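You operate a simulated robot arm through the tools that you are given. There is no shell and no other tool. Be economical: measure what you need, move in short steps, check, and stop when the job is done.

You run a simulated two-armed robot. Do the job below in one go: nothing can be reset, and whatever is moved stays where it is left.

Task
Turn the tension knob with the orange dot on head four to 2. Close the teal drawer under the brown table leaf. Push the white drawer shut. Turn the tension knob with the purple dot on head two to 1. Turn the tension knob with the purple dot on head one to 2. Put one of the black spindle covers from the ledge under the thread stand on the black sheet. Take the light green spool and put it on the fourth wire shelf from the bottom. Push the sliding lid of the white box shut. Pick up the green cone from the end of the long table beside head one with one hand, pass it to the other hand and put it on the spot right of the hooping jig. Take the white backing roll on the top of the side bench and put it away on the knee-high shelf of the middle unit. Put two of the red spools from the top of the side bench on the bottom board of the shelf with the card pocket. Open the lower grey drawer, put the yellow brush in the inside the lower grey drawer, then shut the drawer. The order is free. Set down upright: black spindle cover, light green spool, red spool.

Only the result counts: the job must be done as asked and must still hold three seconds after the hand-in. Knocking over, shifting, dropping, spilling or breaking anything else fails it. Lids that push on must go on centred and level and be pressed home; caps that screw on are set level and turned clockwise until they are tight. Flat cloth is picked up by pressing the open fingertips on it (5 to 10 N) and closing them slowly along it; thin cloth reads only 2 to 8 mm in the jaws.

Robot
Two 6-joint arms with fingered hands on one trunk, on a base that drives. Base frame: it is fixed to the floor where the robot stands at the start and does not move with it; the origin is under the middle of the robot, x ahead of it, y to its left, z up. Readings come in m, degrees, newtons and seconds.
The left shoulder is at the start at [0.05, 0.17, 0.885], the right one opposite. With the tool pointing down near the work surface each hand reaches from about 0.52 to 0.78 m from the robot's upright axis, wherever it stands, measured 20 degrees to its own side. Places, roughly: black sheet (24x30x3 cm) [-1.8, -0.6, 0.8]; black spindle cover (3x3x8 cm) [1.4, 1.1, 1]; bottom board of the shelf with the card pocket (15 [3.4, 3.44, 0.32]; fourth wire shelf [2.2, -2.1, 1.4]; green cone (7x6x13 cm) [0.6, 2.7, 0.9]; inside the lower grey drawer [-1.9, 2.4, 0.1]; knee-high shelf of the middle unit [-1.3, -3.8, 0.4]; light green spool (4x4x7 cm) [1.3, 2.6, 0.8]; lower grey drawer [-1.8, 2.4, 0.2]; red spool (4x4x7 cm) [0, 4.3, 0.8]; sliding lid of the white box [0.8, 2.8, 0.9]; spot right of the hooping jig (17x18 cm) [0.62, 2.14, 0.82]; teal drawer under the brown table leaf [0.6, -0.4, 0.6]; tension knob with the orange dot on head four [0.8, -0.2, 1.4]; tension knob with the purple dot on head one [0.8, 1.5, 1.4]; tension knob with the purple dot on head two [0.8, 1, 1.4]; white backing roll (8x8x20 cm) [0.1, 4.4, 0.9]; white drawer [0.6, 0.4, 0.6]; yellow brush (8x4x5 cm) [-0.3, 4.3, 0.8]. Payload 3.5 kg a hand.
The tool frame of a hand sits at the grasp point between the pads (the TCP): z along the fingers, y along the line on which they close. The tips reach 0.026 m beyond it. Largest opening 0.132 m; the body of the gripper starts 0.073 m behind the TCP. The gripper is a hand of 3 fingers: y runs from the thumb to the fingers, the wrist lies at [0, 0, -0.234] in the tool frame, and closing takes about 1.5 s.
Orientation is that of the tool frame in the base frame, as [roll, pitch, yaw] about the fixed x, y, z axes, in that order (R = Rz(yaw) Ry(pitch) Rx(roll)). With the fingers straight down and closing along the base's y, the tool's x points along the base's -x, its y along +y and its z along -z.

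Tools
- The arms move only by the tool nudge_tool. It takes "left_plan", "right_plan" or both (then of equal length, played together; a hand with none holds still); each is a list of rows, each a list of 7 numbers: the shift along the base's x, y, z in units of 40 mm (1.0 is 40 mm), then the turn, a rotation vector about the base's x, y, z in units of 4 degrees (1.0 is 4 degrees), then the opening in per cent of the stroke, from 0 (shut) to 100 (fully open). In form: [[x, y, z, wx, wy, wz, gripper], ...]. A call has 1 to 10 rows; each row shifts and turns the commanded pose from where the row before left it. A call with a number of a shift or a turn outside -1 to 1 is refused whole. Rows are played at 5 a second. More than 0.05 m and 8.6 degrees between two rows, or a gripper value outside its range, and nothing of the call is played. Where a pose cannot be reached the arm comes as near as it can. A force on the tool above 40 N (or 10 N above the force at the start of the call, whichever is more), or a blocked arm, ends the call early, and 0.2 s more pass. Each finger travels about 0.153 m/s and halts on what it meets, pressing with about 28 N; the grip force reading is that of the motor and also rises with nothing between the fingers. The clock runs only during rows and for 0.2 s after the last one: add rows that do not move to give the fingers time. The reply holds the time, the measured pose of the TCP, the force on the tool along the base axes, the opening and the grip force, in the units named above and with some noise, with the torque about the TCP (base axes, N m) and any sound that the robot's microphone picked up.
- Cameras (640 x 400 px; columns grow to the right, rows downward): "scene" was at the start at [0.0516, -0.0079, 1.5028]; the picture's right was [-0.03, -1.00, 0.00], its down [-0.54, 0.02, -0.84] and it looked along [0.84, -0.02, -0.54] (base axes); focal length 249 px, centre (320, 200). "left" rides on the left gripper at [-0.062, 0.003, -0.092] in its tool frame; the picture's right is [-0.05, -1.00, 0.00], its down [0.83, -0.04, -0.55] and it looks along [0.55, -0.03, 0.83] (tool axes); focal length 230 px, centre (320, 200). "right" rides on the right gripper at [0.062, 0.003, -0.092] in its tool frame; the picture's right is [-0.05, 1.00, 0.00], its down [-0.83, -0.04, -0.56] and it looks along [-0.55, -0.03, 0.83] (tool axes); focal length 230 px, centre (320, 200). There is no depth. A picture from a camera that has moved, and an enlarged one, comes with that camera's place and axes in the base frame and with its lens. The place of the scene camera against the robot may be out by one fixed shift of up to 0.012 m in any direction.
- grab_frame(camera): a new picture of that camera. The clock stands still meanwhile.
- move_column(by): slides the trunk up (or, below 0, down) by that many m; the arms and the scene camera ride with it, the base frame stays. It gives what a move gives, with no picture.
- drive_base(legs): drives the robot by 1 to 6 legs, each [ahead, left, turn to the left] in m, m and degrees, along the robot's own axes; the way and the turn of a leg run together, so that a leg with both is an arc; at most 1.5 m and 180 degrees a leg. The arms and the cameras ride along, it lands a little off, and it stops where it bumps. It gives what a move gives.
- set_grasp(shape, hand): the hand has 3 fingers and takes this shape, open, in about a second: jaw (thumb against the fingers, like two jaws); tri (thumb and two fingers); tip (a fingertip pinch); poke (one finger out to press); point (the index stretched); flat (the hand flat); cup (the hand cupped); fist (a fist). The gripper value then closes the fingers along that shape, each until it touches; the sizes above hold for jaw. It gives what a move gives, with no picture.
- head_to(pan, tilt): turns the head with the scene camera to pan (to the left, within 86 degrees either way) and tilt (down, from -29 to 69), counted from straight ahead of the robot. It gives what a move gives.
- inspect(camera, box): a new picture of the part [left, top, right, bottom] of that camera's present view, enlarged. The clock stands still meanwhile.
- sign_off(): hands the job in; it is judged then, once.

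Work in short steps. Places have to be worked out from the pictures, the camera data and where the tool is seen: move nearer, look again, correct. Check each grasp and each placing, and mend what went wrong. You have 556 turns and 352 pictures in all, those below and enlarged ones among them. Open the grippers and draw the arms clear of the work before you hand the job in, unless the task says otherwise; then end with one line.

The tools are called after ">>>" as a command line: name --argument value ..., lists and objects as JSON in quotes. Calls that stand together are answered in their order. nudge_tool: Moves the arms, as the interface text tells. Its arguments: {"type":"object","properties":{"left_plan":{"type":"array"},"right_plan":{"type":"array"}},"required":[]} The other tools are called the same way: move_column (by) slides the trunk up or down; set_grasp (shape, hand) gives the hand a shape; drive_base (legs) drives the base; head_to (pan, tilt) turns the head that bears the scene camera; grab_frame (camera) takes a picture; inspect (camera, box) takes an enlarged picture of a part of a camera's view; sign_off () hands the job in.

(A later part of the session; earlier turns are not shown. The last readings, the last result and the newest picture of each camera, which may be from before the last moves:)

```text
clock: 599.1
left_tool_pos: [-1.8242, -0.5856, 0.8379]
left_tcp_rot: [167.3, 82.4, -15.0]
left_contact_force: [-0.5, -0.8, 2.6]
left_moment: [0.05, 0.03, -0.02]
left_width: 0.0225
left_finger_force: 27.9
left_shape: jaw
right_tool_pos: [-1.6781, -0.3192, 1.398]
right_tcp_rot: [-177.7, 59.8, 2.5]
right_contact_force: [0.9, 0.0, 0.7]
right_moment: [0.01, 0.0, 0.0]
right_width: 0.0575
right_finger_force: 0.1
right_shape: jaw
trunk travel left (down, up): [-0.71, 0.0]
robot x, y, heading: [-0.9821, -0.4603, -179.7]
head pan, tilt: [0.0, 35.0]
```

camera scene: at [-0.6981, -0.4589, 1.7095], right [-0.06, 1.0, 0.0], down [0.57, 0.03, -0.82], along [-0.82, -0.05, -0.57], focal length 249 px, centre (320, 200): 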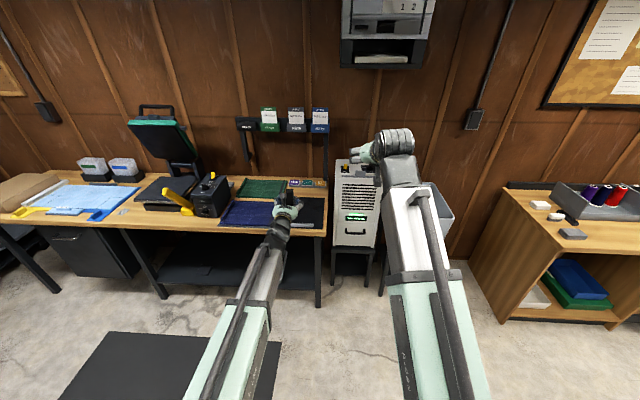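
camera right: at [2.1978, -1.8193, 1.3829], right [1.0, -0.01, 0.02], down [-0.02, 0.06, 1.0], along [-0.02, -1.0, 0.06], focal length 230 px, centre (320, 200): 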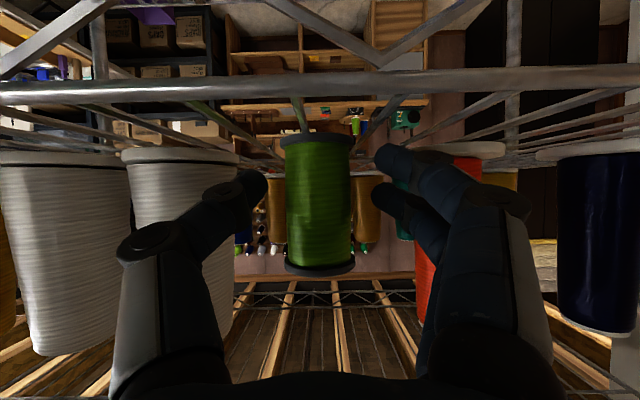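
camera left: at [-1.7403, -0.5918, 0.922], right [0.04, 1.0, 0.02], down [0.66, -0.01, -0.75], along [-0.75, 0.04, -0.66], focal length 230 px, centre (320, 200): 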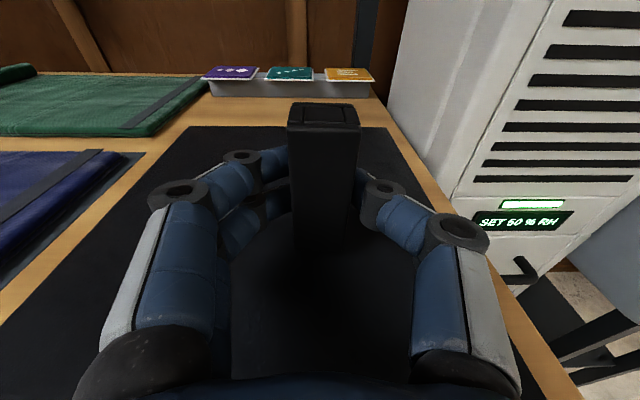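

Contact begins, as predicted. One tiny step more, then open slowly.

>>> nudge_tool --left_plan '[[0, 0, -0.04, 0, 0, 0, 0], [0, 0, 0, 0, 0, 0, 20], [0, 0, 0, 0, 0, 0, 26], [0, 0, 0, 0, 0, 0, 34], [0, 0, 0, 0, 0, 0, 45], [0, 0, 0, 0, 0, 0, 45]]'

>>> grab_frame --camera "left"

```text
clock: 600.5
left_tool_pos: [-1.8225, -0.586, 0.8363]
left_tcp_rot: [167.4, 82.3, -14.8]
left_contact_force: [0.2, 0.3, 2.8]
left_moment: [0.0, -0.3, -0.01]
left_width: 0.0588
left_finger_force: 0.0
left_shape: jaw
right_tool_pos: [-1.6772, -0.3196, 1.3981]
right_tcp_rot: [-177.5, 59.9, 2.5]
right_contact_force: [-0.8, 0.8, -0.2]
right_moment: [-0.02, -0.02, -0.01]
right_width: 0.0579
right_finger_force: 0.0
right_shape: jaw
trunk travel left (down, up): [-0.71, 0.0]
robot x, y, heading: [-0.975, -0.4597, -179.7]
head pan, tilt: [0.0, 35.0]
```

```text
145 pictures are left
camera left: at [-1.7399, -0.5906, 0.9098], right [0.04, 1.0, 0.02], down [0.66, -0.01, -0.75], along [-0.75, 0.04, -0.66], focal length 230 px, centre (320, 200)
```

left: 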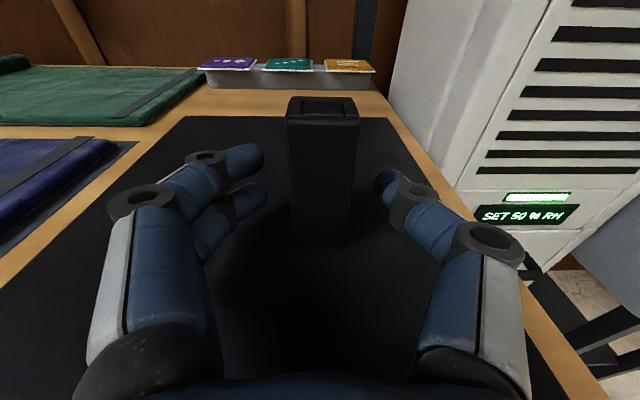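

The cover stands. The wrist lightly touches the bar, so I lift straight up first, then retreat.

>>> nudge_tool --left_plan '[[0, 0, 0.2, 0, 0, 0, 45], [0, 0, 0.6, 0, 0, 0, 45], [0, 0, 0.8, 0, 0, 0, 45], [0, 0, 0.9, 0, 0, 0, 45], [0, 0, 0.9, 0, 0, 0, 45]]'

>>> drive_base --legs '[[-0.4, 0, 0]]'

>>> inspect --camera "scene" --box '[200, 150, 400, 275]'

```text
clock: 601.7
left_tool_pos: [-1.8249, -0.5895, 0.9729]
left_tcp_rot: [167.3, 82.3, -15.0]
left_contact_force: [0.6, 0.0, -0.1]
left_moment: [0.01, -0.04, -0.03]
left_width: 0.0587
left_finger_force: 0.0
left_shape: jaw
right_tool_pos: [-1.6773, -0.3175, 1.3978]
right_tcp_rot: [-177.5, 59.9, 2.6]
right_contact_force: [0.2, -0.1, -0.3]
right_moment: [0.0, -0.02, -0.02]
right_width: 0.0577
right_finger_force: 0.0
right_shape: jaw
trunk travel left (down, up): [-0.71, 0.0]
robot x, y, heading: [-0.9776, -0.459, -179.7]
head pan, tilt: [0.0, 35.0]
```

```text
clock: 604.2
left_tool_pos: [-1.421, -0.5823, 0.9717]
left_tcp_rot: [167.2, 82.4, -15.4]
left_contact_force: [0.1, -1.0, 0.2]
left_moment: [-0.04, 0.0, 0.0]
left_width: 0.0589
left_finger_force: 0.0
left_shape: jaw
right_tool_pos: [-1.2721, -0.3136, 1.3986]
right_tcp_rot: [-177.6, 59.8, 2.3]
right_contact_force: [-0.2, -0.7, 0.1]
right_moment: [0.0, 0.0, 0.0]
right_width: 0.0577
right_finger_force: 0.2
right_shape: jaw
trunk travel left (down, up): [-0.71, 0.0]
robot x, y, heading: [-0.5772, -0.4558, 180.0]
head pan, tilt: [0.0, 35.0]
```

```text
3.20 times, centred on (300, 212) of scene
camera zoom: at [-0.6165, -0.4624, 1.7095], right [0.0, 1.0, 0.0], down [0.57, 0.0, -0.82], along [-0.82, 0.0, -0.57], focal length 797 px, centre (384, 160)
```

zoom: 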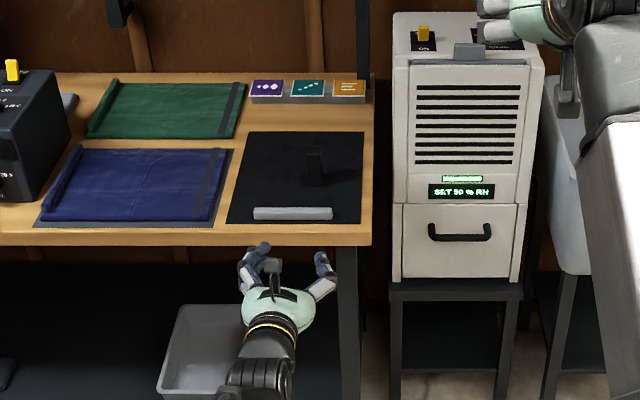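

The cover stands upright on the sheet; the bar is in place. Only the backing roll is left. I look south at the storage units.

>>> head_to --pan 80 --tilt 18

>>> grab_frame --camera "scene"

```text
clock: 605.7
left_tool_pos: [-1.4216, -0.5825, 0.9719]
left_tcp_rot: [167.4, 82.2, -15.2]
left_contact_force: [-0.9, -0.2, 0.3]
left_moment: [-0.03, -0.03, 0.0]
left_width: 0.059
left_finger_force: 0.0
left_shape: jaw
right_tool_pos: [-1.2735, -0.3135, 1.396]
right_tcp_rot: [-177.7, 59.9, 2.1]
right_contact_force: [-0.5, -0.5, -0.5]
right_moment: [-0.02, 0.01, -0.04]
right_width: 0.0576
right_finger_force: 0.2
right_shape: jaw
trunk travel left (down, up): [-0.71, 0.0]
robot x, y, heading: [-0.5723, -0.457, 180.2]
head pan, tilt: [80.0, 18.0]
```

```text
143 pictures are left
camera scene: at [-0.5462, -0.5544, 1.7366], right [-0.98, 0.18, 0.0], down [0.05, 0.3, -0.95], along [-0.17, -0.94, -0.31], focal length 249 px, centre (320, 200)
```

scene: 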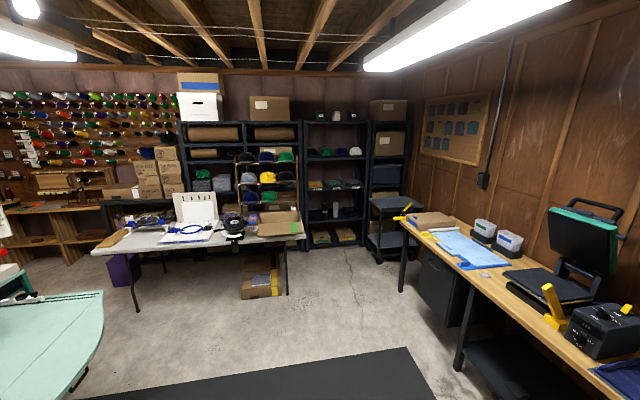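

>>> inspect --camera "scene" --box '[280, 100, 420, 270]'

```text
2.35 times, centred on (350, 185) of scene
camera zoom: at [-0.5462, -0.5544, 1.7366], right [-0.98, 0.18, 0.0], down [0.05, 0.3, -0.95], along [-0.17, -0.94, -0.31], focal length 586 px, centre (249, 235)
```

zoom: 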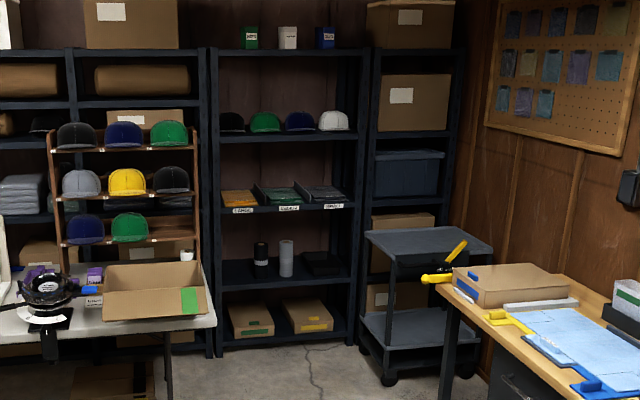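

Middle unit: the shelf with the black and grey rolls is the knee-high one; there is room at its left end. Now I fetch the roll: turn north and drive to the bench.

>>> drive_base --legs '[[-0.15, 0, 0], [0, 0, -90], [1.5, 0, 0], [1.5, 0, 0], [0.5, -0.45, 0]]'

>>> head_to --pan 0 --tilt 30

>>> grab_frame --camera "scene"

>>> grab_frame --camera "left"

```text
clock: 628.7
left_tool_pos: [-0.2691, 3.9861, 0.9734]
left_tcp_rot: [167.2, 82.3, -101.7]
left_contact_force: [0.4, -0.1, -0.3]
left_moment: [0.02, 0.03, 0.04]
left_width: 0.059
left_finger_force: 0.0
left_shape: jaw
right_tool_pos: [0.0093, 3.8563, 1.397]
right_tcp_rot: [-177.7, 59.7, -84.0]
right_contact_force: [-0.6, 0.8, -0.5]
right_moment: [0.03, 0.01, -0.04]
right_width: 0.0575
right_finger_force: 0.1
right_shape: jaw
trunk travel left (down, up): [-0.71, 0.0]
robot x, y, heading: [-0.0909, 3.1455, 93.8]
head pan, tilt: [80.0, 18.0]
```

```text
clock: 630.2
left_tool_pos: [-0.2698, 3.9847, 0.9725]
left_tcp_rot: [167.4, 82.2, -101.5]
left_contact_force: [0.0, 0.3, 0.1]
left_moment: [0.0, -0.04, 0.0]
left_width: 0.0587
left_finger_force: 0.1
left_shape: jaw
right_tool_pos: [0.0084, 3.8554, 1.3991]
right_tcp_rot: [-177.7, 59.7, -84.0]
right_contact_force: [1.0, 0.2, 0.4]
right_moment: [-0.01, 0.0, 0.04]
right_width: 0.0575
right_finger_force: 0.1
right_shape: jaw
trunk travel left (down, up): [-0.71, 0.0]
robot x, y, heading: [-0.0888, 3.1435, 93.7]
head pan, tilt: [0.0, 30.0]
```

```text
141 pictures are left
camera scene: at [-0.0898, 3.1912, 1.7173], right [1.0, 0.07, 0.0], down [0.03, -0.5, -0.87], along [-0.06, 0.86, -0.5], focal length 249 px, centre (320, 200)
```

scene: 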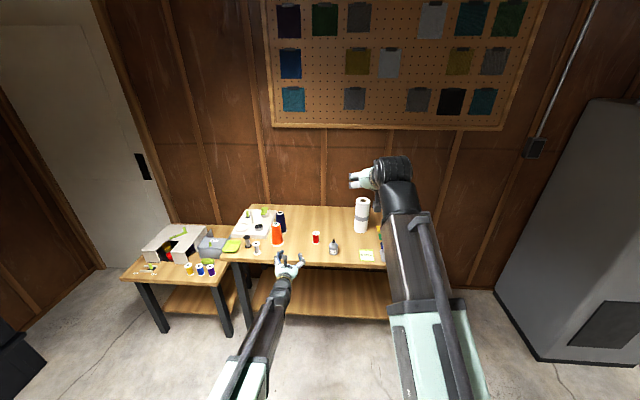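

```text
140 pictures are left
camera left: at [-0.2693, 3.9013, 1.0464], right [1.0, 0.02, 0.02], down [0.03, -0.66, -0.75], along [0.0, 0.75, -0.66], focal length 230 px, centre (320, 200)
```

left: 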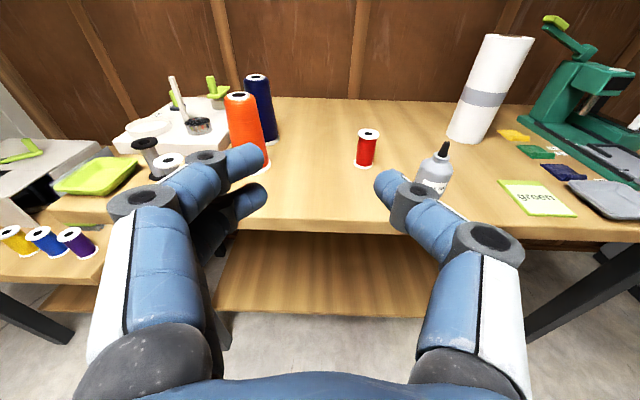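

Roll base at ≈[0.09, 4.44]. I move forward a little, then right, aligned in front of the roll.

>>> nudge_tool --left_plan '[[0, 0, 0.6, 0, 0, 0, 100], [0, 0, 0.6, 0, 0, 0, 100]]'

>>> drive_base --legs '[[0.2, -0.05, -3.7], [0, -0.22, 0]]'

>>> grab_frame --camera "left"

```text
clock: 630.8
left_tool_pos: [-0.2694, 3.9862, 1.0197]
left_tcp_rot: [167.2, 82.3, -101.7]
left_contact_force: [0.2, -0.2, 0.5]
left_moment: [0.01, 0.01, -0.01]
left_width: 0.1319
left_finger_force: 0.0
left_shape: jaw
right_tool_pos: [0.008, 3.8553, 1.3982]
right_tcp_rot: [-177.7, 59.8, -84.1]
right_contact_force: [0.0, 0.4, -0.3]
right_moment: [-0.02, 0.02, -0.01]
right_width: 0.0574
right_finger_force: 0.1
right_shape: jaw
trunk travel left (down, up): [-0.71, 0.0]
robot x, y, heading: [-0.0939, 3.1506, 93.5]
head pan, tilt: [0.0, 30.0]
```

```text
clock: 633.7
left_tool_pos: [0.0423, 4.1931, 1.0199]
left_tcp_rot: [166.8, 82.3, -105.2]
left_contact_force: [0.2, -0.1, -1.5]
left_moment: [-0.01, -0.01, 0.01]
left_width: 0.1321
left_finger_force: 0.1
left_shape: jaw
right_tool_pos: [0.3137, 4.0478, 1.3974]
right_tcp_rot: [-177.7, 59.8, -87.3]
right_contact_force: [0.1, -0.8, 0.3]
right_moment: [0.02, 0.0, 0.02]
right_width: 0.0575
right_finger_force: 0.1
right_shape: jaw
trunk travel left (down, up): [-0.71, 0.0]
robot x, y, heading: [0.176, 3.344, 90.6]
head pan, tilt: [0.0, 30.0]
```

```text
139 pictures are left
camera left: at [0.0394, 4.1105, 1.0933], right [1.0, -0.03, 0.02], down [-0.01, -0.66, -0.75], along [0.04, 0.75, -0.66], focal length 230 px, centre (320, 200)
```

left: 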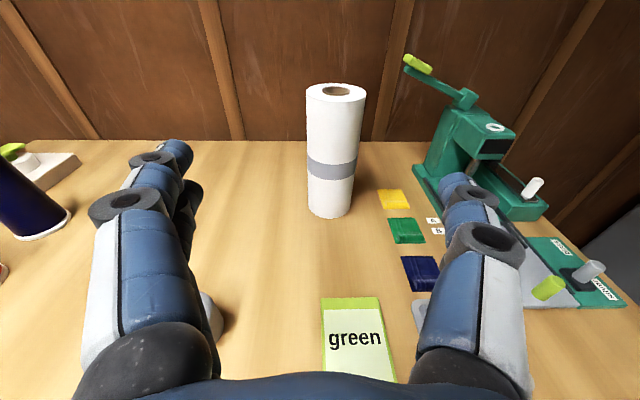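

Roll axis ≈[0.076, 4.45]. I align x, lower to mid-height clear of the oil bottle, and move in.

>>> nudge_tool --left_plan '[[0.5, 0, 0, 0, 0, 0, 100], [0.35, 0, -0.6, 0, 0, 0, 100], [0, 0, -0.8, 0, 0, 0, 100], [0, 0, -0.8, 0, 0, 0, 100], [0, 0, -0.7, 0, 0, 0, 100]]'

>>> drive_base --legs '[[0.15, 0, 0]]'

>>> grab_frame --camera "left"

```text
clock: 634.9
left_tool_pos: [0.0789, 4.1937, 0.9019]
left_tcp_rot: [167.3, 82.3, -104.8]
left_contact_force: [-0.3, -0.5, 0.8]
left_moment: [-0.01, 0.01, -0.01]
left_width: 0.1321
left_finger_force: 0.1
left_shape: jaw
right_tool_pos: [0.3121, 4.0477, 1.398]
right_tcp_rot: [-177.6, 59.9, -87.1]
right_contact_force: [0.3, -0.4, -0.2]
right_moment: [0.01, -0.01, -0.03]
right_width: 0.0576
right_finger_force: 0.1
right_shape: jaw
trunk travel left (down, up): [-0.71, 0.0]
robot x, y, heading: [0.176, 3.3461, 90.4]
head pan, tilt: [0.0, 30.0]
```

```text
clock: 636.3
left_tool_pos: [0.077, 4.3418, 0.9008]
left_tcp_rot: [167.4, 82.2, -104.6]
left_contact_force: [0.2, 0.3, -0.2]
left_moment: [0.02, -0.01, 0.0]
left_width: 0.1317
left_finger_force: 0.1
left_shape: jaw
right_tool_pos: [0.3104, 4.1964, 1.3965]
right_tcp_rot: [-177.6, 59.8, -87.2]
right_contact_force: [0.1, -0.4, -0.7]
right_moment: [0.0, -0.01, 0.01]
right_width: 0.0574
right_finger_force: 0.0
right_shape: jaw
trunk travel left (down, up): [-0.71, 0.0]
robot x, y, heading: [0.1729, 3.493, 90.7]
head pan, tilt: [0.0, 30.0]
```

```text
138 pictures are left
camera left: at [0.0725, 4.2581, 0.9748], right [1.0, -0.03, 0.02], down [0.0, -0.66, -0.75], along [0.04, 0.75, -0.66], focal length 230 px, centre (320, 200)
```

left: 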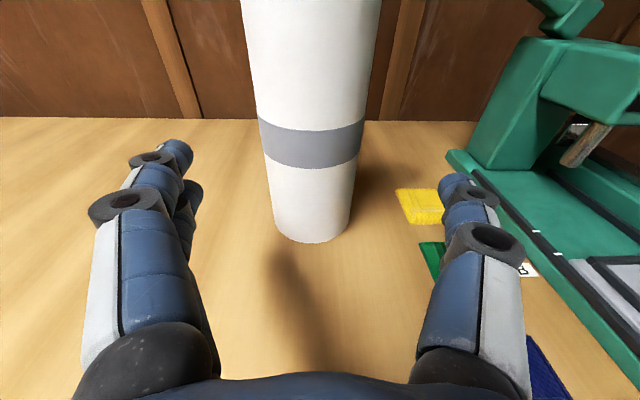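

Centred. I advance 93 mm and close.

>>> nudge_tool --left_plan '[[0, 0.8, 0, 0, 0, 0, 100], [0, 0.8, 0, 0, 0, 0, 100], [0, 0.7, 0, 0, 0, 0, 100], [0, 0, 0, 0, 0, 0, 80], [0, 0, 0, 0, 0, 0, 60], [0, 0, 0, 0, 0, 0, 40], [0, 0, 0, 0, 0, 0, 20], [0, 0, 0, 0, 0, 0, 0], [0, 0, 0, 0, 0, 0, 0]]'

>>> grab_frame --camera "left"

```text
clock: 638.3
left_tool_pos: [0.0736, 4.4039, 0.9104]
left_tcp_rot: [167.3, 82.3, -104.7]
left_contact_force: [-0.1, 1.3, 0.4]
left_moment: [-0.01, -0.03, 0.03]
left_width: 0.0698
left_finger_force: 28.3
left_shape: jaw
left hand out of reach, approached as far as the arm can: row 2, 3
right_tool_pos: [0.3113, 4.1942, 1.398]
right_tcp_rot: [-177.7, 59.8, -87.2]
right_contact_force: [-0.2, 0.1, 1.0]
right_moment: [0.02, 0.04, 0.0]
right_width: 0.0576
right_finger_force: 0.1
right_shape: jaw
trunk travel left (down, up): [-0.71, 0.0]
robot x, y, heading: [0.1757, 3.493, 90.6]
head pan, tilt: [0.0, 30.0]
```

```text
137 pictures are left
camera left: at [0.0688, 4.321, 0.9836], right [1.0, -0.03, 0.02], down [0.0, -0.66, -0.75], along [0.04, 0.75, -0.66], focal length 230 px, centre (320, 200)
```

left: 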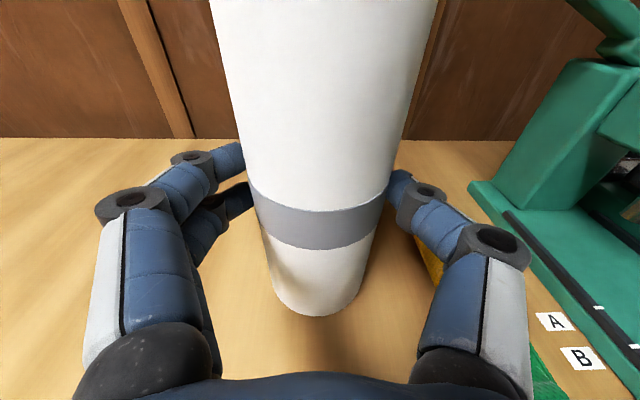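

Reach ran out 3 cm short; the grip is only at the tips. I open, drive 35 mm forward and grip again.

>>> nudge_tool --left_plan '[[0, 0, 0, 0, 0, 0, 70], [0, 0, 0, 0, 0, 0, 100], [0, 0, 0, 0, 0, 0, 100], [0, 0, 0, 0, 0, 0, 100]]'

>>> drive_base --legs '[[0.035, 0, 0]]'

>>> nudge_tool --left_plan '[[0, 0, 0, 0, 0, 0, 80], [0, 0, 0, 0, 0, 0, 60], [0, 0, 0, 0, 0, 0, 40], [0, 0, 0, 0, 0, 0, 20], [0, 0, 0, 0, 0, 0, 0], [0, 0, 0, 0, 0, 0, 0]]'

>>> nudge_tool --left_plan '[[0, 0, 0.3, 0, 0, 0, 0], [0, 0, 0.4, 0, 0, 0, 0], [0, 0, 0.4, 0, 0, 0, 0]]'

>>> grab_frame --camera "left"

```text
clock: 639.3
left_tool_pos: [0.0741, 4.4047, 0.91]
left_tcp_rot: [167.4, 82.3, -104.6]
left_contact_force: [-1.2, -1.0, -0.4]
left_moment: [-0.04, 0.02, 0.02]
left_width: 0.1318
left_finger_force: 0.0
left_shape: jaw
right_tool_pos: [0.3109, 4.1945, 1.3972]
right_tcp_rot: [-177.5, 59.7, -87.2]
right_contact_force: [0.0, -0.4, -0.3]
right_moment: [0.0, 0.0, 0.0]
right_width: 0.0577
right_finger_force: 0.0
right_shape: jaw
trunk travel left (down, up): [-0.71, 0.0]
robot x, y, heading: [0.1744, 3.4937, 90.6]
head pan, tilt: [0.0, 30.0]
```

```text
clock: 640.1
left_tool_pos: [0.073, 4.4404, 0.9064]
left_tcp_rot: [167.7, 82.1, -104.3]
left_contact_force: [0.5, 0.1, -0.6]
left_moment: [0.02, 0.0, 0.02]
left_width: 0.1319
left_finger_force: 0.1
left_shape: jaw
right_tool_pos: [0.3111, 4.2319, 1.3959]
right_tcp_rot: [-177.5, 59.8, -87.2]
right_contact_force: [-0.2, 0.2, -0.2]
right_moment: [-0.03, -0.04, -0.03]
right_width: 0.0576
right_finger_force: 0.0
right_shape: jaw
trunk travel left (down, up): [-0.71, 0.0]
robot x, y, heading: [0.1751, 3.528, 90.3]
head pan, tilt: [0.0, 30.0]
```

```text
clock: 641.5
left_tool_pos: [0.0726, 4.4379, 0.9089]
left_tcp_rot: [167.4, 82.3, -104.6]
left_contact_force: [0.4, 0.6, 0.9]
left_moment: [-0.02, -0.01, 0.04]
left_width: 0.062
left_finger_force: 27.9
left_shape: jaw
right_tool_pos: [0.3117, 4.2292, 1.398]
right_tcp_rot: [-177.6, 59.8, -87.3]
right_contact_force: [-0.2, 0.3, 0.3]
right_moment: [0.01, 0.01, -0.02]
right_width: 0.0576
right_finger_force: 0.1
right_shape: jaw
trunk travel left (down, up): [-0.71, 0.0]
robot x, y, heading: [0.1718, 3.5243, 90.5]
head pan, tilt: [0.0, 30.0]
```

```text
clock: 642.3
left_tool_pos: [0.0738, 4.4384, 0.9538]
left_tcp_rot: [167.6, 82.3, -104.5]
left_contact_force: [-0.4, -0.3, -2.5]
left_moment: [0.01, -0.05, -0.02]
left_width: 0.0618
left_finger_force: 27.8
left_shape: jaw
right_tool_pos: [0.312, 4.2292, 1.3973]
right_tcp_rot: [-177.7, 59.8, -87.3]
right_contact_force: [-0.5, -0.3, 0.4]
right_moment: [0.01, 0.04, 0.04]
right_width: 0.0578
right_finger_force: 0.0
right_shape: jaw
trunk travel left (down, up): [-0.71, 0.0]
robot x, y, heading: [0.1721, 3.5261, 90.5]
head pan, tilt: [0.0, 30.0]
```

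```text
136 pictures are left
camera left: at [0.0685, 4.3555, 1.0279], right [1.0, -0.03, 0.02], down [0.0, -0.66, -0.75], along [0.04, 0.75, -0.66], focal length 230 px, centre (320, 200)
```

left: 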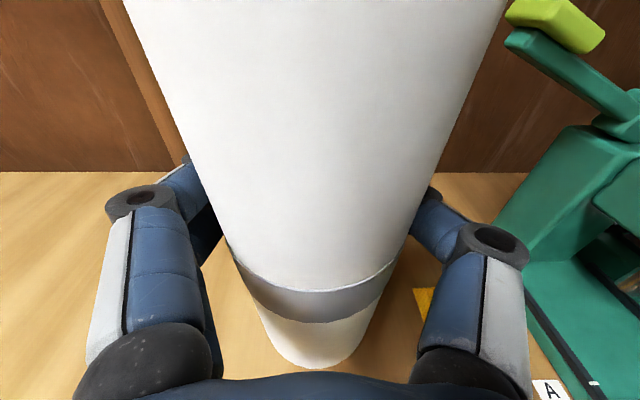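

The roll is held upright. I back out, go west, then south along the open floor (driving backwards).

>>> drive_base --legs '[[-0.4, 0, 0], [0, 0.78, 0], [-1.5, 0, 0], [-1.5, 0, 0], [-1.2, 0, 0]]'

>>> drive_base --legs '[[0, 0, 90], [0, 0, 89]]'

>>> grab_frame --camera "scene"

```text
clock: 668.1
left_tool_pos: [-0.925, -0.0889, 0.956]
left_tcp_rot: [167.4, 82.3, -111.1]
left_contact_force: [0.0, 0.3, -3.7]
left_moment: [0.04, -0.02, 0.02]
left_width: 0.0616
left_finger_force: 27.9
left_shape: jaw
right_tool_pos: [-0.7098, -0.3255, 1.399]
right_tcp_rot: [-177.7, 59.9, -93.6]
right_contact_force: [-0.4, 1.2, 0.2]
right_moment: [-0.02, -0.02, 0.0]
right_width: 0.0575
right_finger_force: 0.1
right_shape: jaw
trunk travel left (down, up): [-0.71, 0.0]
robot x, y, heading: [-0.9238, -1.0064, 84.3]
head pan, tilt: [0.0, 30.0]
```

```text
clock: 672.9
left_tool_pos: [-1.8384, -1.0289, 0.9513]
left_tcp_rot: [167.3, 82.1, -19.9]
left_contact_force: [-0.3, 8.7, -2.4]
left_moment: [0.02, 0.02, 0.24]
left_width: 0.061
left_finger_force: 28.2
left_shape: jaw
right_tool_pos: [-1.6156, -0.8242, 1.3965]
right_tcp_rot: [-177.7, 59.9, -1.0]
right_contact_force: [0.3, -0.2, -0.4]
right_moment: [-0.02, -0.01, -0.04]
right_width: 0.0576
right_finger_force: 0.0
right_shape: jaw
trunk travel left (down, up): [-0.71, 0.0]
robot x, y, heading: [-0.925, -1.0061, 176.4]
head pan, tilt: [0.0, 30.0]
stopped in leg 2: the force on the tool passed its limit at 49 N (the readings are from after the stop); the commanded pose is now the measured one
```

```text
135 pictures are left
camera scene: at [-0.9723, -1.0099, 1.7192], right [0.06, 1.0, 0.0], down [0.5, -0.03, -0.87], along [-0.86, 0.05, -0.5], focal length 249 px, centre (320, 200)
```

scene: 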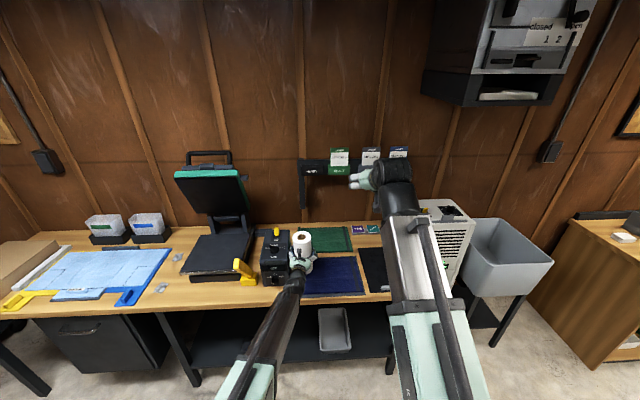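

I drifted west and the roll touched the black control box on the bench. I turn back a few degrees and back off, then check the bench.

>>> drive_base --legs '[[0, 0, -4], [-0.4, 0, 0]]'

>>> grab_frame --camera "scene"

>>> inspect --camera "scene" --box '[220, 160, 420, 285]'

```text
clock: 675.9
left_tool_pos: [-1.4364, -1.0209, 0.9521]
left_tcp_rot: [167.1, 82.2, -23.9]
left_contact_force: [0.5, 0.3, -2.8]
left_moment: [0.02, 0.01, -0.02]
left_width: 0.0608
left_finger_force: 27.5
left_shape: jaw
right_tool_pos: [-1.198, -0.8274, 1.3974]
right_tcp_rot: [-177.6, 59.8, -5.0]
right_contact_force: [-0.1, 0.0, -0.8]
right_moment: [0.0, 0.04, -0.01]
right_width: 0.0578
right_finger_force: 0.1
right_shape: jaw
trunk travel left (down, up): [-0.71, 0.0]
robot x, y, heading: [-0.5246, -1.057, 172.8]
head pan, tilt: [0.0, 30.0]
```

```text
134 pictures are left
camera scene: at [-0.5695, -1.0579, 1.7193], right [0.13, 0.99, 0.0], down [0.5, -0.06, -0.87], along [-0.86, 0.11, -0.5], focal length 249 px, centre (320, 200)
```

scene: 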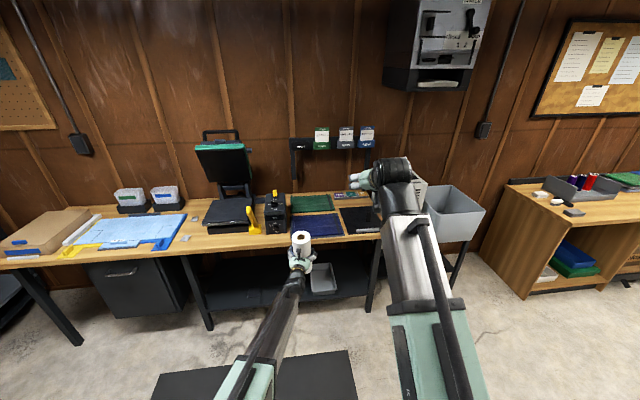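

```text
3.20 times, centred on (320, 222) of scene
camera zoom: at [-0.5695, -1.0579, 1.7193], right [0.13, 0.99, 0.0], down [0.5, -0.06, -0.87], along [-0.86, 0.11, -0.5], focal length 797 px, centre (320, 128)
```

zoom: 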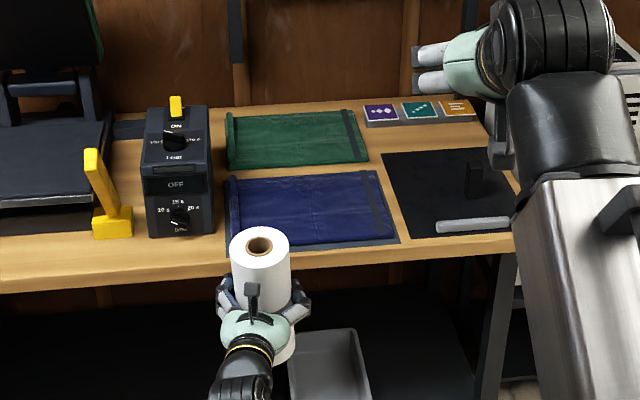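

Cover, sheets and box look in place. I continue the turn to face south from here.

>>> drive_base --legs '[[0, 0, 97]]'

>>> head_to --pan 0 --tilt 25

>>> grab_frame --camera "scene"

```text
clock: 680.4
left_tool_pos: [-0.4542, -1.9716, 0.9507]
left_tcp_rot: [167.2, 82.0, 73.0]
left_contact_force: [0.2, 0.5, -3.7]
left_moment: [-0.01, -0.02, -0.04]
left_width: 0.06
left_finger_force: 27.7
left_shape: jaw
right_tool_pos: [-0.6731, -1.7599, 1.3956]
right_tcp_rot: [-177.6, 59.8, 91.9]
right_contact_force: [1.2, 0.2, -0.1]
right_moment: [0.0, 0.02, 0.01]
right_width: 0.0578
right_finger_force: 0.1
right_shape: jaw
trunk travel left (down, up): [-0.71, 0.0]
robot x, y, heading: [-0.526, -1.0575, -90.4]
head pan, tilt: [0.0, 30.0]
```

```text
clock: 681.1
left_tool_pos: [-0.4536, -1.9727, 0.949]
left_tcp_rot: [167.2, 82.0, 72.9]
left_contact_force: [-0.6, 0.6, -2.5]
left_moment: [-0.03, 0.02, -0.02]
left_width: 0.0598
left_finger_force: 28.2
left_shape: jaw
right_tool_pos: [-0.6731, -1.7587, 1.3948]
right_tcp_rot: [-177.7, 59.8, 91.7]
right_contact_force: [-0.8, 0.6, 0.1]
right_moment: [0.01, -0.01, -0.01]
right_width: 0.0576
right_finger_force: 0.0
right_shape: jaw
trunk travel left (down, up): [-0.71, 0.0]
robot x, y, heading: [-0.5242, -1.0586, -90.5]
head pan, tilt: [0.0, 25.0]
```

```text
132 pictures are left
camera scene: at [-0.5208, -1.1168, 1.7272], right [-1.0, 0.01, 0.0], down [0.0, 0.42, -0.91], along [-0.01, -0.91, -0.42], focal length 249 px, centre (320, 200)
```

scene: 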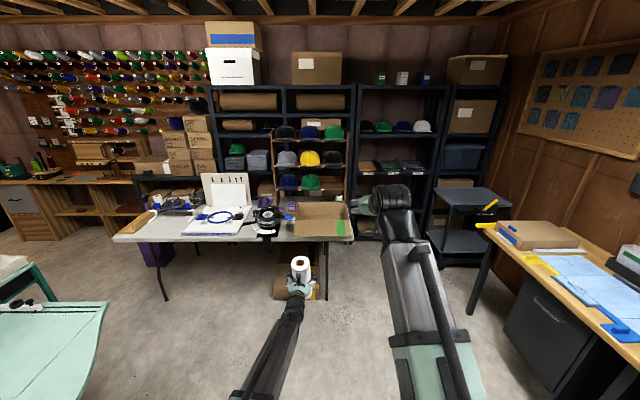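

The lane between table and bench is clear. I shift right and drive down it, then lower the trunk.

>>> drive_base --legs '[[0, -0.64, 0.4], [1.1, 0, 0]]'

>>> move_column --by -0.4

>>> head_to --pan 0 --tilt 20

>>> grab_frame --camera "scene"

>>> grab_frame --camera "left"

```text
clock: 689.9
left_tool_pos: [-1.0821, -3.0806, 0.9481]
left_tcp_rot: [167.3, 82.0, 73.6]
left_contact_force: [-0.4, 0.2, -4.1]
left_moment: [-0.02, 0.0, 0.01]
left_width: 0.0599
left_finger_force: 27.5
left_shape: jaw
right_tool_pos: [-1.3036, -2.8686, 1.3933]
right_tcp_rot: [-177.6, 59.9, 92.3]
right_contact_force: [0.0, 0.3, 0.1]
right_moment: [0.0, 0.01, 0.0]
right_width: 0.0578
right_finger_force: 0.1
right_shape: jaw
trunk travel left (down, up): [-0.71, 0.0]
robot x, y, heading: [-1.1585, -2.1663, -90.0]
head pan, tilt: [0.0, 25.0]
```

```text
clock: 693.7
left_tool_pos: [-1.082, -3.0808, 0.5482]
left_tcp_rot: [167.2, 82.0, 73.6]
left_contact_force: [0.5, -0.1, -4.0]
left_moment: [-0.04, 0.01, -0.01]
left_width: 0.0596
left_finger_force: 27.6
left_shape: jaw
right_tool_pos: [-1.3033, -2.8696, 0.9945]
right_tcp_rot: [-177.7, 59.8, 92.3]
right_contact_force: [0.2, 0.0, -0.2]
right_moment: [0.03, 0.02, -0.01]
right_width: 0.0575
right_finger_force: 0.1
right_shape: jaw
trunk travel left (down, up): [-0.31, 0.4]
robot x, y, heading: [-1.1592, -2.169, -90.0]
head pan, tilt: [0.0, 25.0]
```

```text
clock: 694.4
left_tool_pos: [-1.0805, -3.0791, 0.5477]
left_tcp_rot: [167.3, 81.9, 73.6]
left_contact_force: [0.3, 0.5, -3.4]
left_moment: [0.0, 0.03, -0.04]
left_width: 0.0599
left_finger_force: 27.8
left_shape: jaw
right_tool_pos: [-1.3034, -2.8692, 0.9931]
right_tcp_rot: [-177.6, 59.8, 92.3]
right_contact_force: [-0.2, -0.2, -0.1]
right_moment: [0.04, 0.0, 0.01]
right_width: 0.0575
right_finger_force: 0.0
right_shape: jaw
trunk travel left (down, up): [-0.31, 0.4]
robot x, y, heading: [-1.1592, -2.1675, -90.0]
head pan, tilt: [0.0, 20.0]
```

```text
131 pictures are left
camera scene: at [-1.1574, -2.2268, 1.3333], right [-1.0, 0.0, 0.0], down [0.0, 0.34, -0.94], along [0.0, -0.94, -0.34], focal length 249 px, centre (320, 200)
```

scene: 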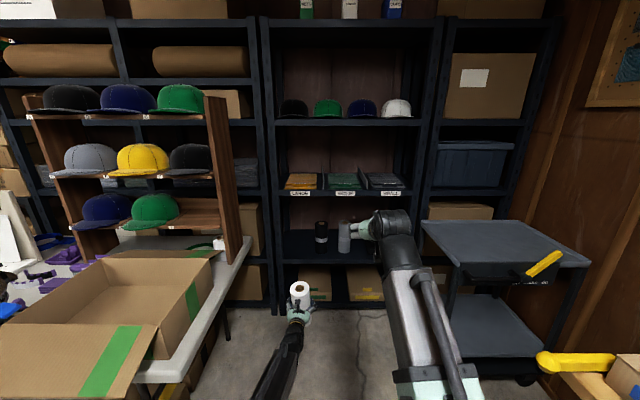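

```text
130 pictures are left
camera left: at [-1.0754, -2.9975, 0.6229], right [-1.0, 0.06, 0.02], down [0.02, 0.66, -0.75], along [-0.06, -0.75, -0.66], focal length 230 px, centre (320, 200)
```

left: 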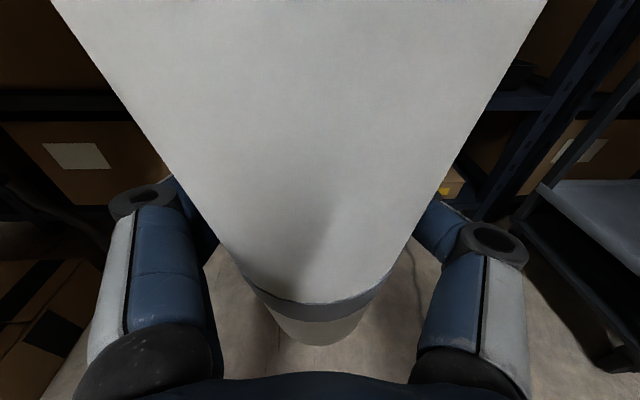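

Free space on the shelf: between the left post (x≈-0.89) and the black roll (x≈-1.16); target ≈[-1.01, -3.72], surface z≈0.40. I shift the hand left and drive in.

>>> nudge_tool --left_plan '[[0.5, 0, 0, 0, 0, 0, 0], [0.5, 0, 0, 0, 0, 0, 0], [0.5, 0, 0, 0, 0, 0, 0], [0.5, 0, 0, 0, 0, 0, 0]]'

>>> drive_base --legs '[[0.38, -0.02, 0]]'

>>> grab_frame --camera "scene"

>>> grab_frame --camera "left"

```text
clock: 695.4
left_tool_pos: [-0.9999, -3.0804, 0.5485]
left_tcp_rot: [167.2, 82.0, 73.7]
left_contact_force: [0.2, -0.1, -3.9]
left_moment: [-0.02, 0.01, 0.04]
left_width: 0.0599
left_finger_force: 28.1
left_shape: jaw
right_tool_pos: [-1.3032, -2.8694, 0.9931]
right_tcp_rot: [-177.6, 59.9, 92.3]
right_contact_force: [0.4, -0.6, 1.3]
right_moment: [0.04, -0.03, -0.01]
right_width: 0.0576
right_finger_force: 0.1
right_shape: jaw
trunk travel left (down, up): [-0.31, 0.4]
robot x, y, heading: [-1.1617, -2.1669, -89.8]
head pan, tilt: [0.0, 20.0]
```

```text
clock: 697.8
left_tool_pos: [-1.0246, -3.4675, 0.5483]
left_tcp_rot: [167.3, 82.0, 73.5]
left_contact_force: [0.1, -0.7, -3.4]
left_moment: [0.01, -0.02, 0.02]
left_width: 0.0599
left_finger_force: 28.2
left_shape: jaw
right_tool_pos: [-1.3263, -3.255, 0.9929]
right_tcp_rot: [-177.6, 59.8, 92.1]
right_contact_force: [0.2, -0.6, -0.2]
right_moment: [0.0, -0.01, 0.04]
right_width: 0.0577
right_finger_force: 0.0
right_shape: jaw
trunk travel left (down, up): [-0.31, 0.4]
robot x, y, heading: [-1.1807, -2.5522, -90.2]
head pan, tilt: [0.0, 20.0]
```

```text
129 pictures are left
camera scene: at [-1.1783, -2.6131, 1.3333], right [-1.0, 0.0, 0.0], down [0.0, 0.34, -0.94], along [0.0, -0.94, -0.34], focal length 249 px, centre (320, 200)
```

scene: 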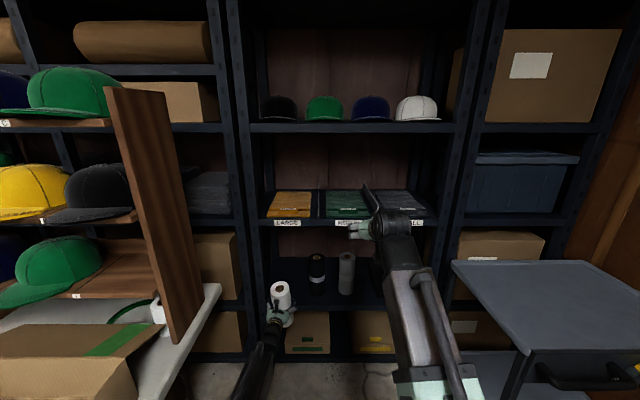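

```text
128 pictures are left
camera left: at [-1.0178, -3.3843, 0.6235], right [-1.0, 0.06, 0.02], down [0.03, 0.66, -0.75], along [-0.06, -0.75, -0.66], focal length 230 px, centre (320, 200)
```

left: 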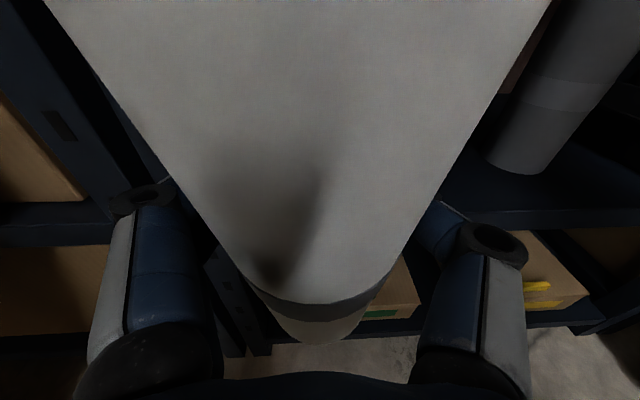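

>>> inspect --camera "scene" --box '[230, 220, 400, 350]'

```text
3.08 times, centred on (315, 285) of scene
camera zoom: at [-1.1783, -2.6131, 1.3333], right [-1.0, 0.0, 0.0], down [0.0, 0.34, -0.94], along [0.0, -0.94, -0.34], focal length 766 px, centre (335, -62)
```

zoom: 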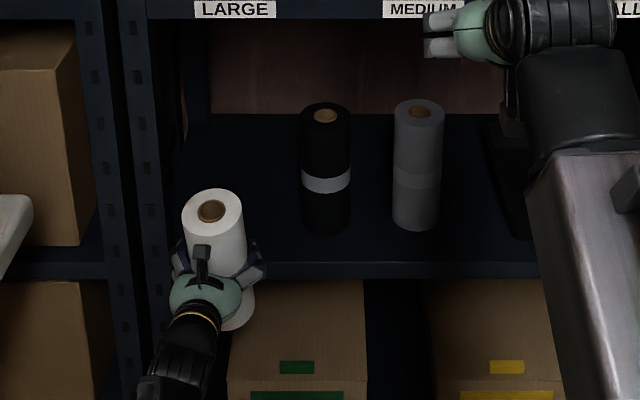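

Aligned: gap from x -0.90 to -1.12, shelf y -3.61…-4.04. I shift 1 cm and drive 0.24 m in.

>>> nudge_tool --left_plan '[[0.25, 0, 0, 0, 0, 0, 0], [0, 0, 0, 0, 0, 0, 0]]'

>>> drive_base --legs '[[0.24, 0, 0]]'

>>> inspect --camera "scene" --box '[220, 230, 420, 400]'

```text
clock: 698.4
left_tool_pos: [-1.0147, -3.467, 0.548]
left_tcp_rot: [167.3, 82.0, 73.5]
left_contact_force: [0.2, -0.2, -3.9]
left_moment: [-0.03, 0.01, 0.01]
left_width: 0.0601
left_finger_force: 28.7
left_shape: jaw
right_tool_pos: [-1.3271, -3.2556, 0.9922]
right_tcp_rot: [-177.6, 59.8, 92.1]
right_contact_force: [0.2, 0.3, 0.3]
right_moment: [0.01, 0.02, 0.02]
right_width: 0.0575
right_finger_force: 0.0
right_shape: jaw
trunk travel left (down, up): [-0.31, 0.4]
robot x, y, heading: [-1.1795, -2.5567, -90.4]
head pan, tilt: [0.0, 20.0]
```

```text
clock: 700.2
left_tool_pos: [-1.016, -3.7085, 0.5502]
left_tcp_rot: [166.7, 82.2, 72.8]
left_contact_force: [-0.5, 0.4, 17.1]
left_moment: [1.12, -0.11, 0.03]
left_width: 0.0506
left_finger_force: 27.6
left_shape: jaw
right_tool_pos: [-1.3273, -3.4959, 0.9941]
right_tcp_rot: [-177.6, 59.9, 92.2]
right_contact_force: [-1.0, -0.9, 0.5]
right_moment: [-0.01, -0.02, -0.01]
right_width: 0.0578
right_finger_force: 0.1
right_shape: jaw
trunk travel left (down, up): [-0.31, 0.4]
robot x, y, heading: [-1.1856, -2.7956, -89.9]
head pan, tilt: [0.0, 20.0]
```

```text
2.35 times, centred on (320, 315) of scene
camera zoom: at [-1.1795, -2.853, 1.3335], right [-1.0, 0.0, 0.0], down [0.0, 0.34, -0.94], along [0.0, -0.94, -0.34], focal length 586 px, centre (320, -71)
```

zoom: 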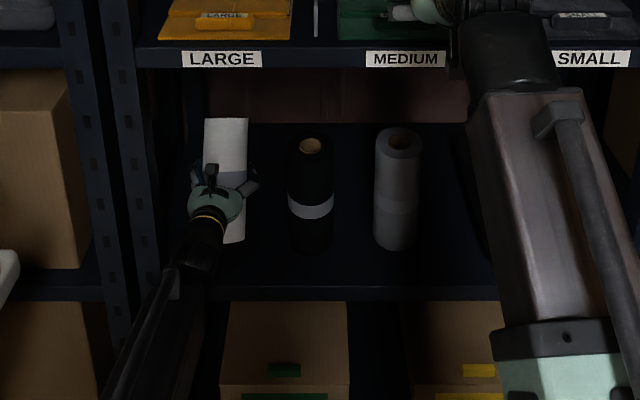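

The roll's foot dragged on the shelf and it tilted (upwards force 17 N). I lift 5 cm and look.

>>> nudge_tool --left_plan '[[0, 0, 0.5, 0, 0, 0, 0], [0, 0, 0.5, 0, 0, 0, 0], [0, 0, 0.3, 0, 0, 0, 0]]'

>>> grab_frame --camera "left"

>>> inspect --camera "scene" --box '[220, 260, 340, 380]'

```text
clock: 701.0
left_tool_pos: [-1.0154, -3.7101, 0.6004]
left_tcp_rot: [167.2, 82.1, 73.3]
left_contact_force: [0.1, 0.8, -3.0]
left_moment: [-0.09, 0.03, 0.05]
left_width: 0.0493
left_finger_force: 27.9
left_shape: jaw
right_tool_pos: [-1.3269, -3.4972, 0.993]
right_tcp_rot: [-177.7, 59.8, 92.1]
right_contact_force: [-0.1, 0.4, 0.9]
right_moment: [0.02, 0.01, 0.0]
right_width: 0.0577
right_finger_force: 0.1
right_shape: jaw
trunk travel left (down, up): [-0.31, 0.4]
robot x, y, heading: [-1.18, -2.7969, -90.4]
head pan, tilt: [0.0, 20.0]
```

```text
125 pictures are left
camera left: at [-1.008, -3.6272, 0.6746], right [-1.0, 0.06, 0.02], down [0.03, 0.66, -0.75], along [-0.06, -0.75, -0.66], focal length 230 px, centre (320, 200)
```

left: 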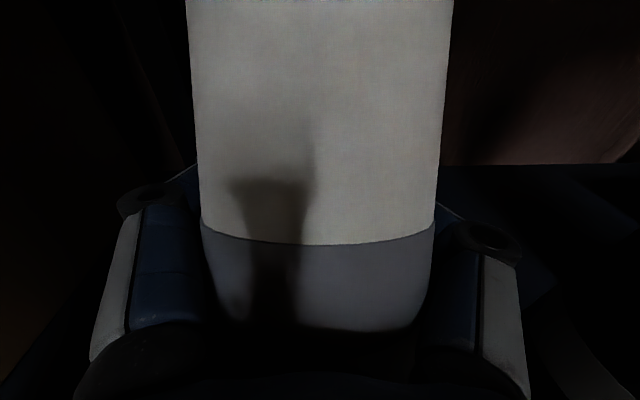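

```text
3.33 times, centred on (280, 320) of scene
camera zoom: at [-1.1791, -2.8552, 1.3332], right [-1.0, 0.0, 0.0], down [0.0, 0.34, -0.94], along [0.0, -0.94, -0.34], focal length 830 px, centre (453, -200)
```

zoom: 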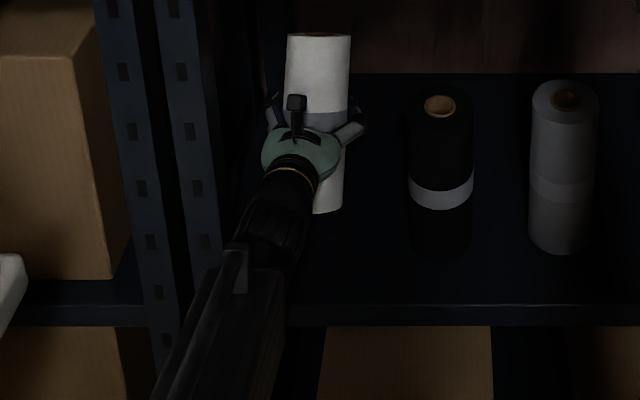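

The roll leans back about 40° in the grip. I pitch the hand up by 40° to bring it upright again (there is room under the shelf above).

>>> nudge_tool --left_plan '[[0, 0, 0.1, -1, 0, 0, 0], [0, 0, 0.1, -1, 0, 0, 0], [0, 0, 0.1, -1, 0, 0, 0], [0, 0, 0, -1, 0, 0, 0], [0, 0, 0, -1, 0, 0, 0], [0, 0, 0, -1, 0, 0, 0], [0, 0, 0, -1, 0, 0, 0], [0, 0, 0, -1, 0, 0, 0]]'

>>> grab_frame --camera "left"

>>> inspect --camera "scene" --box '[220, 260, 340, 380]'

```text
clock: 702.8
left_tool_pos: [-1.0169, -3.689, 0.6247]
left_tcp_rot: [8.8, 65.4, -84.5]
left_contact_force: [0.1, -0.3, -3.2]
left_moment: [-0.07, -0.03, -0.02]
left_width: 0.0497
left_finger_force: 27.9
left_shape: jaw
left hand out of reach, approached as far as the arm can: row 7, 8
right_tool_pos: [-1.3272, -3.4977, 0.9938]
right_tcp_rot: [-177.6, 59.8, 92.1]
right_contact_force: [0.3, 0.4, 0.0]
right_moment: [0.0, -0.03, 0.03]
right_width: 0.0576
right_finger_force: 0.0
right_shape: jaw
trunk travel left (down, up): [-0.31, 0.4]
robot x, y, heading: [-1.1795, -2.7946, -90.3]
head pan, tilt: [0.0, 20.0]
```

```text
123 pictures are left
camera left: at [-1.0096, -3.5797, 0.6423], right [-1.0, 0.06, -0.02], down [0.03, 0.16, -0.99], along [-0.06, -0.98, -0.16], focal length 230 px, centre (320, 200)
```

left: 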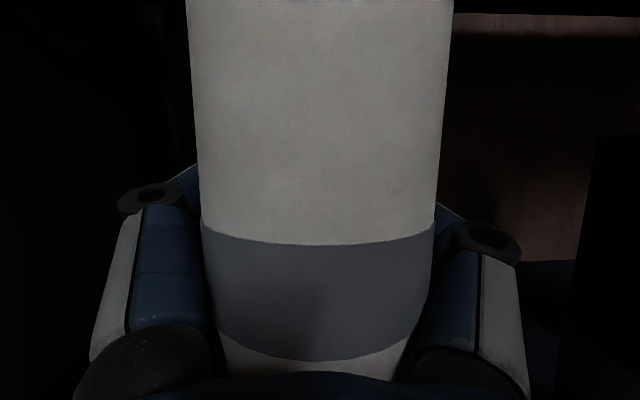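

```text
3.33 times, centred on (280, 320) of scene
camera zoom: at [-1.1791, -2.8552, 1.3333], right [-1.0, 0.0, 0.0], down [0.0, 0.34, -0.94], along [0.0, -0.94, -0.34], focal length 830 px, centre (453, -200)
```

zoom: 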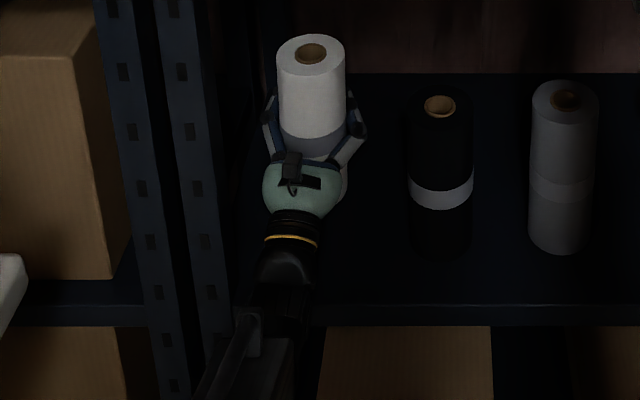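

Now it is vertical to within about 1–2°. I lower it in small steps until it stands.

>>> nudge_tool --left_plan '[[0, 0, -0.4, 0, 0, 0, 0], [0, 0, -0.4, 0, 0, 0, 0], [0, 0, -0.2, 0, 0, 0, 0], [0, 0, -0.15, 0, 0, 0, 0]]'

>>> nudge_tool --left_plan '[[0, 0, -0.12, 0, 0, 0, 0], [0, 0, -0.12, 0, 0, 0, 0], [0, 0, -0.12, 0, 0, 0, 0]]'

```text
clock: 703.8
left_tool_pos: [-1.0146, -3.6705, 0.5866]
left_tcp_rot: [8.8, 65.6, -84.5]
left_contact_force: [-0.4, 0.0, -4.4]
left_moment: [-0.06, 0.0, -0.03]
left_width: 0.0493
left_finger_force: 28.3
left_shape: jaw
left hand out of reach, approached as far as the arm can: row 1, 2, 4
right_tool_pos: [-1.3271, -3.4977, 0.9938]
right_tcp_rot: [-177.6, 59.8, 92.1]
right_contact_force: [0.2, 0.2, -0.2]
right_moment: [0.01, -0.02, -0.03]
right_width: 0.0577
right_finger_force: 0.0
right_shape: jaw
trunk travel left (down, up): [-0.31, 0.4]
robot x, y, heading: [-1.1853, -2.7968, -90.2]
head pan, tilt: [0.0, 20.0]
```

```text
clock: 704.6
left_tool_pos: [-1.0158, -3.6638, 0.576]
left_tcp_rot: [8.8, 65.5, -84.5]
left_contact_force: [-0.1, 0.1, -4.2]
left_moment: [-0.12, 0.03, -0.01]
left_width: 0.0495
left_finger_force: 27.7
left_shape: jaw
left hand out of reach, approached as far as the arm can: row 1, 2
right_tool_pos: [-1.3279, -3.4967, 0.993]
right_tcp_rot: [-177.5, 59.8, 92.1]
right_contact_force: [0.5, 0.5, -0.1]
right_moment: [-0.06, 0.0, 0.0]
right_width: 0.0576
right_finger_force: 0.1
right_shape: jaw
trunk travel left (down, up): [-0.31, 0.4]
robot x, y, heading: [-1.1832, -2.795, -89.8]
head pan, tilt: [0.0, 20.0]
```

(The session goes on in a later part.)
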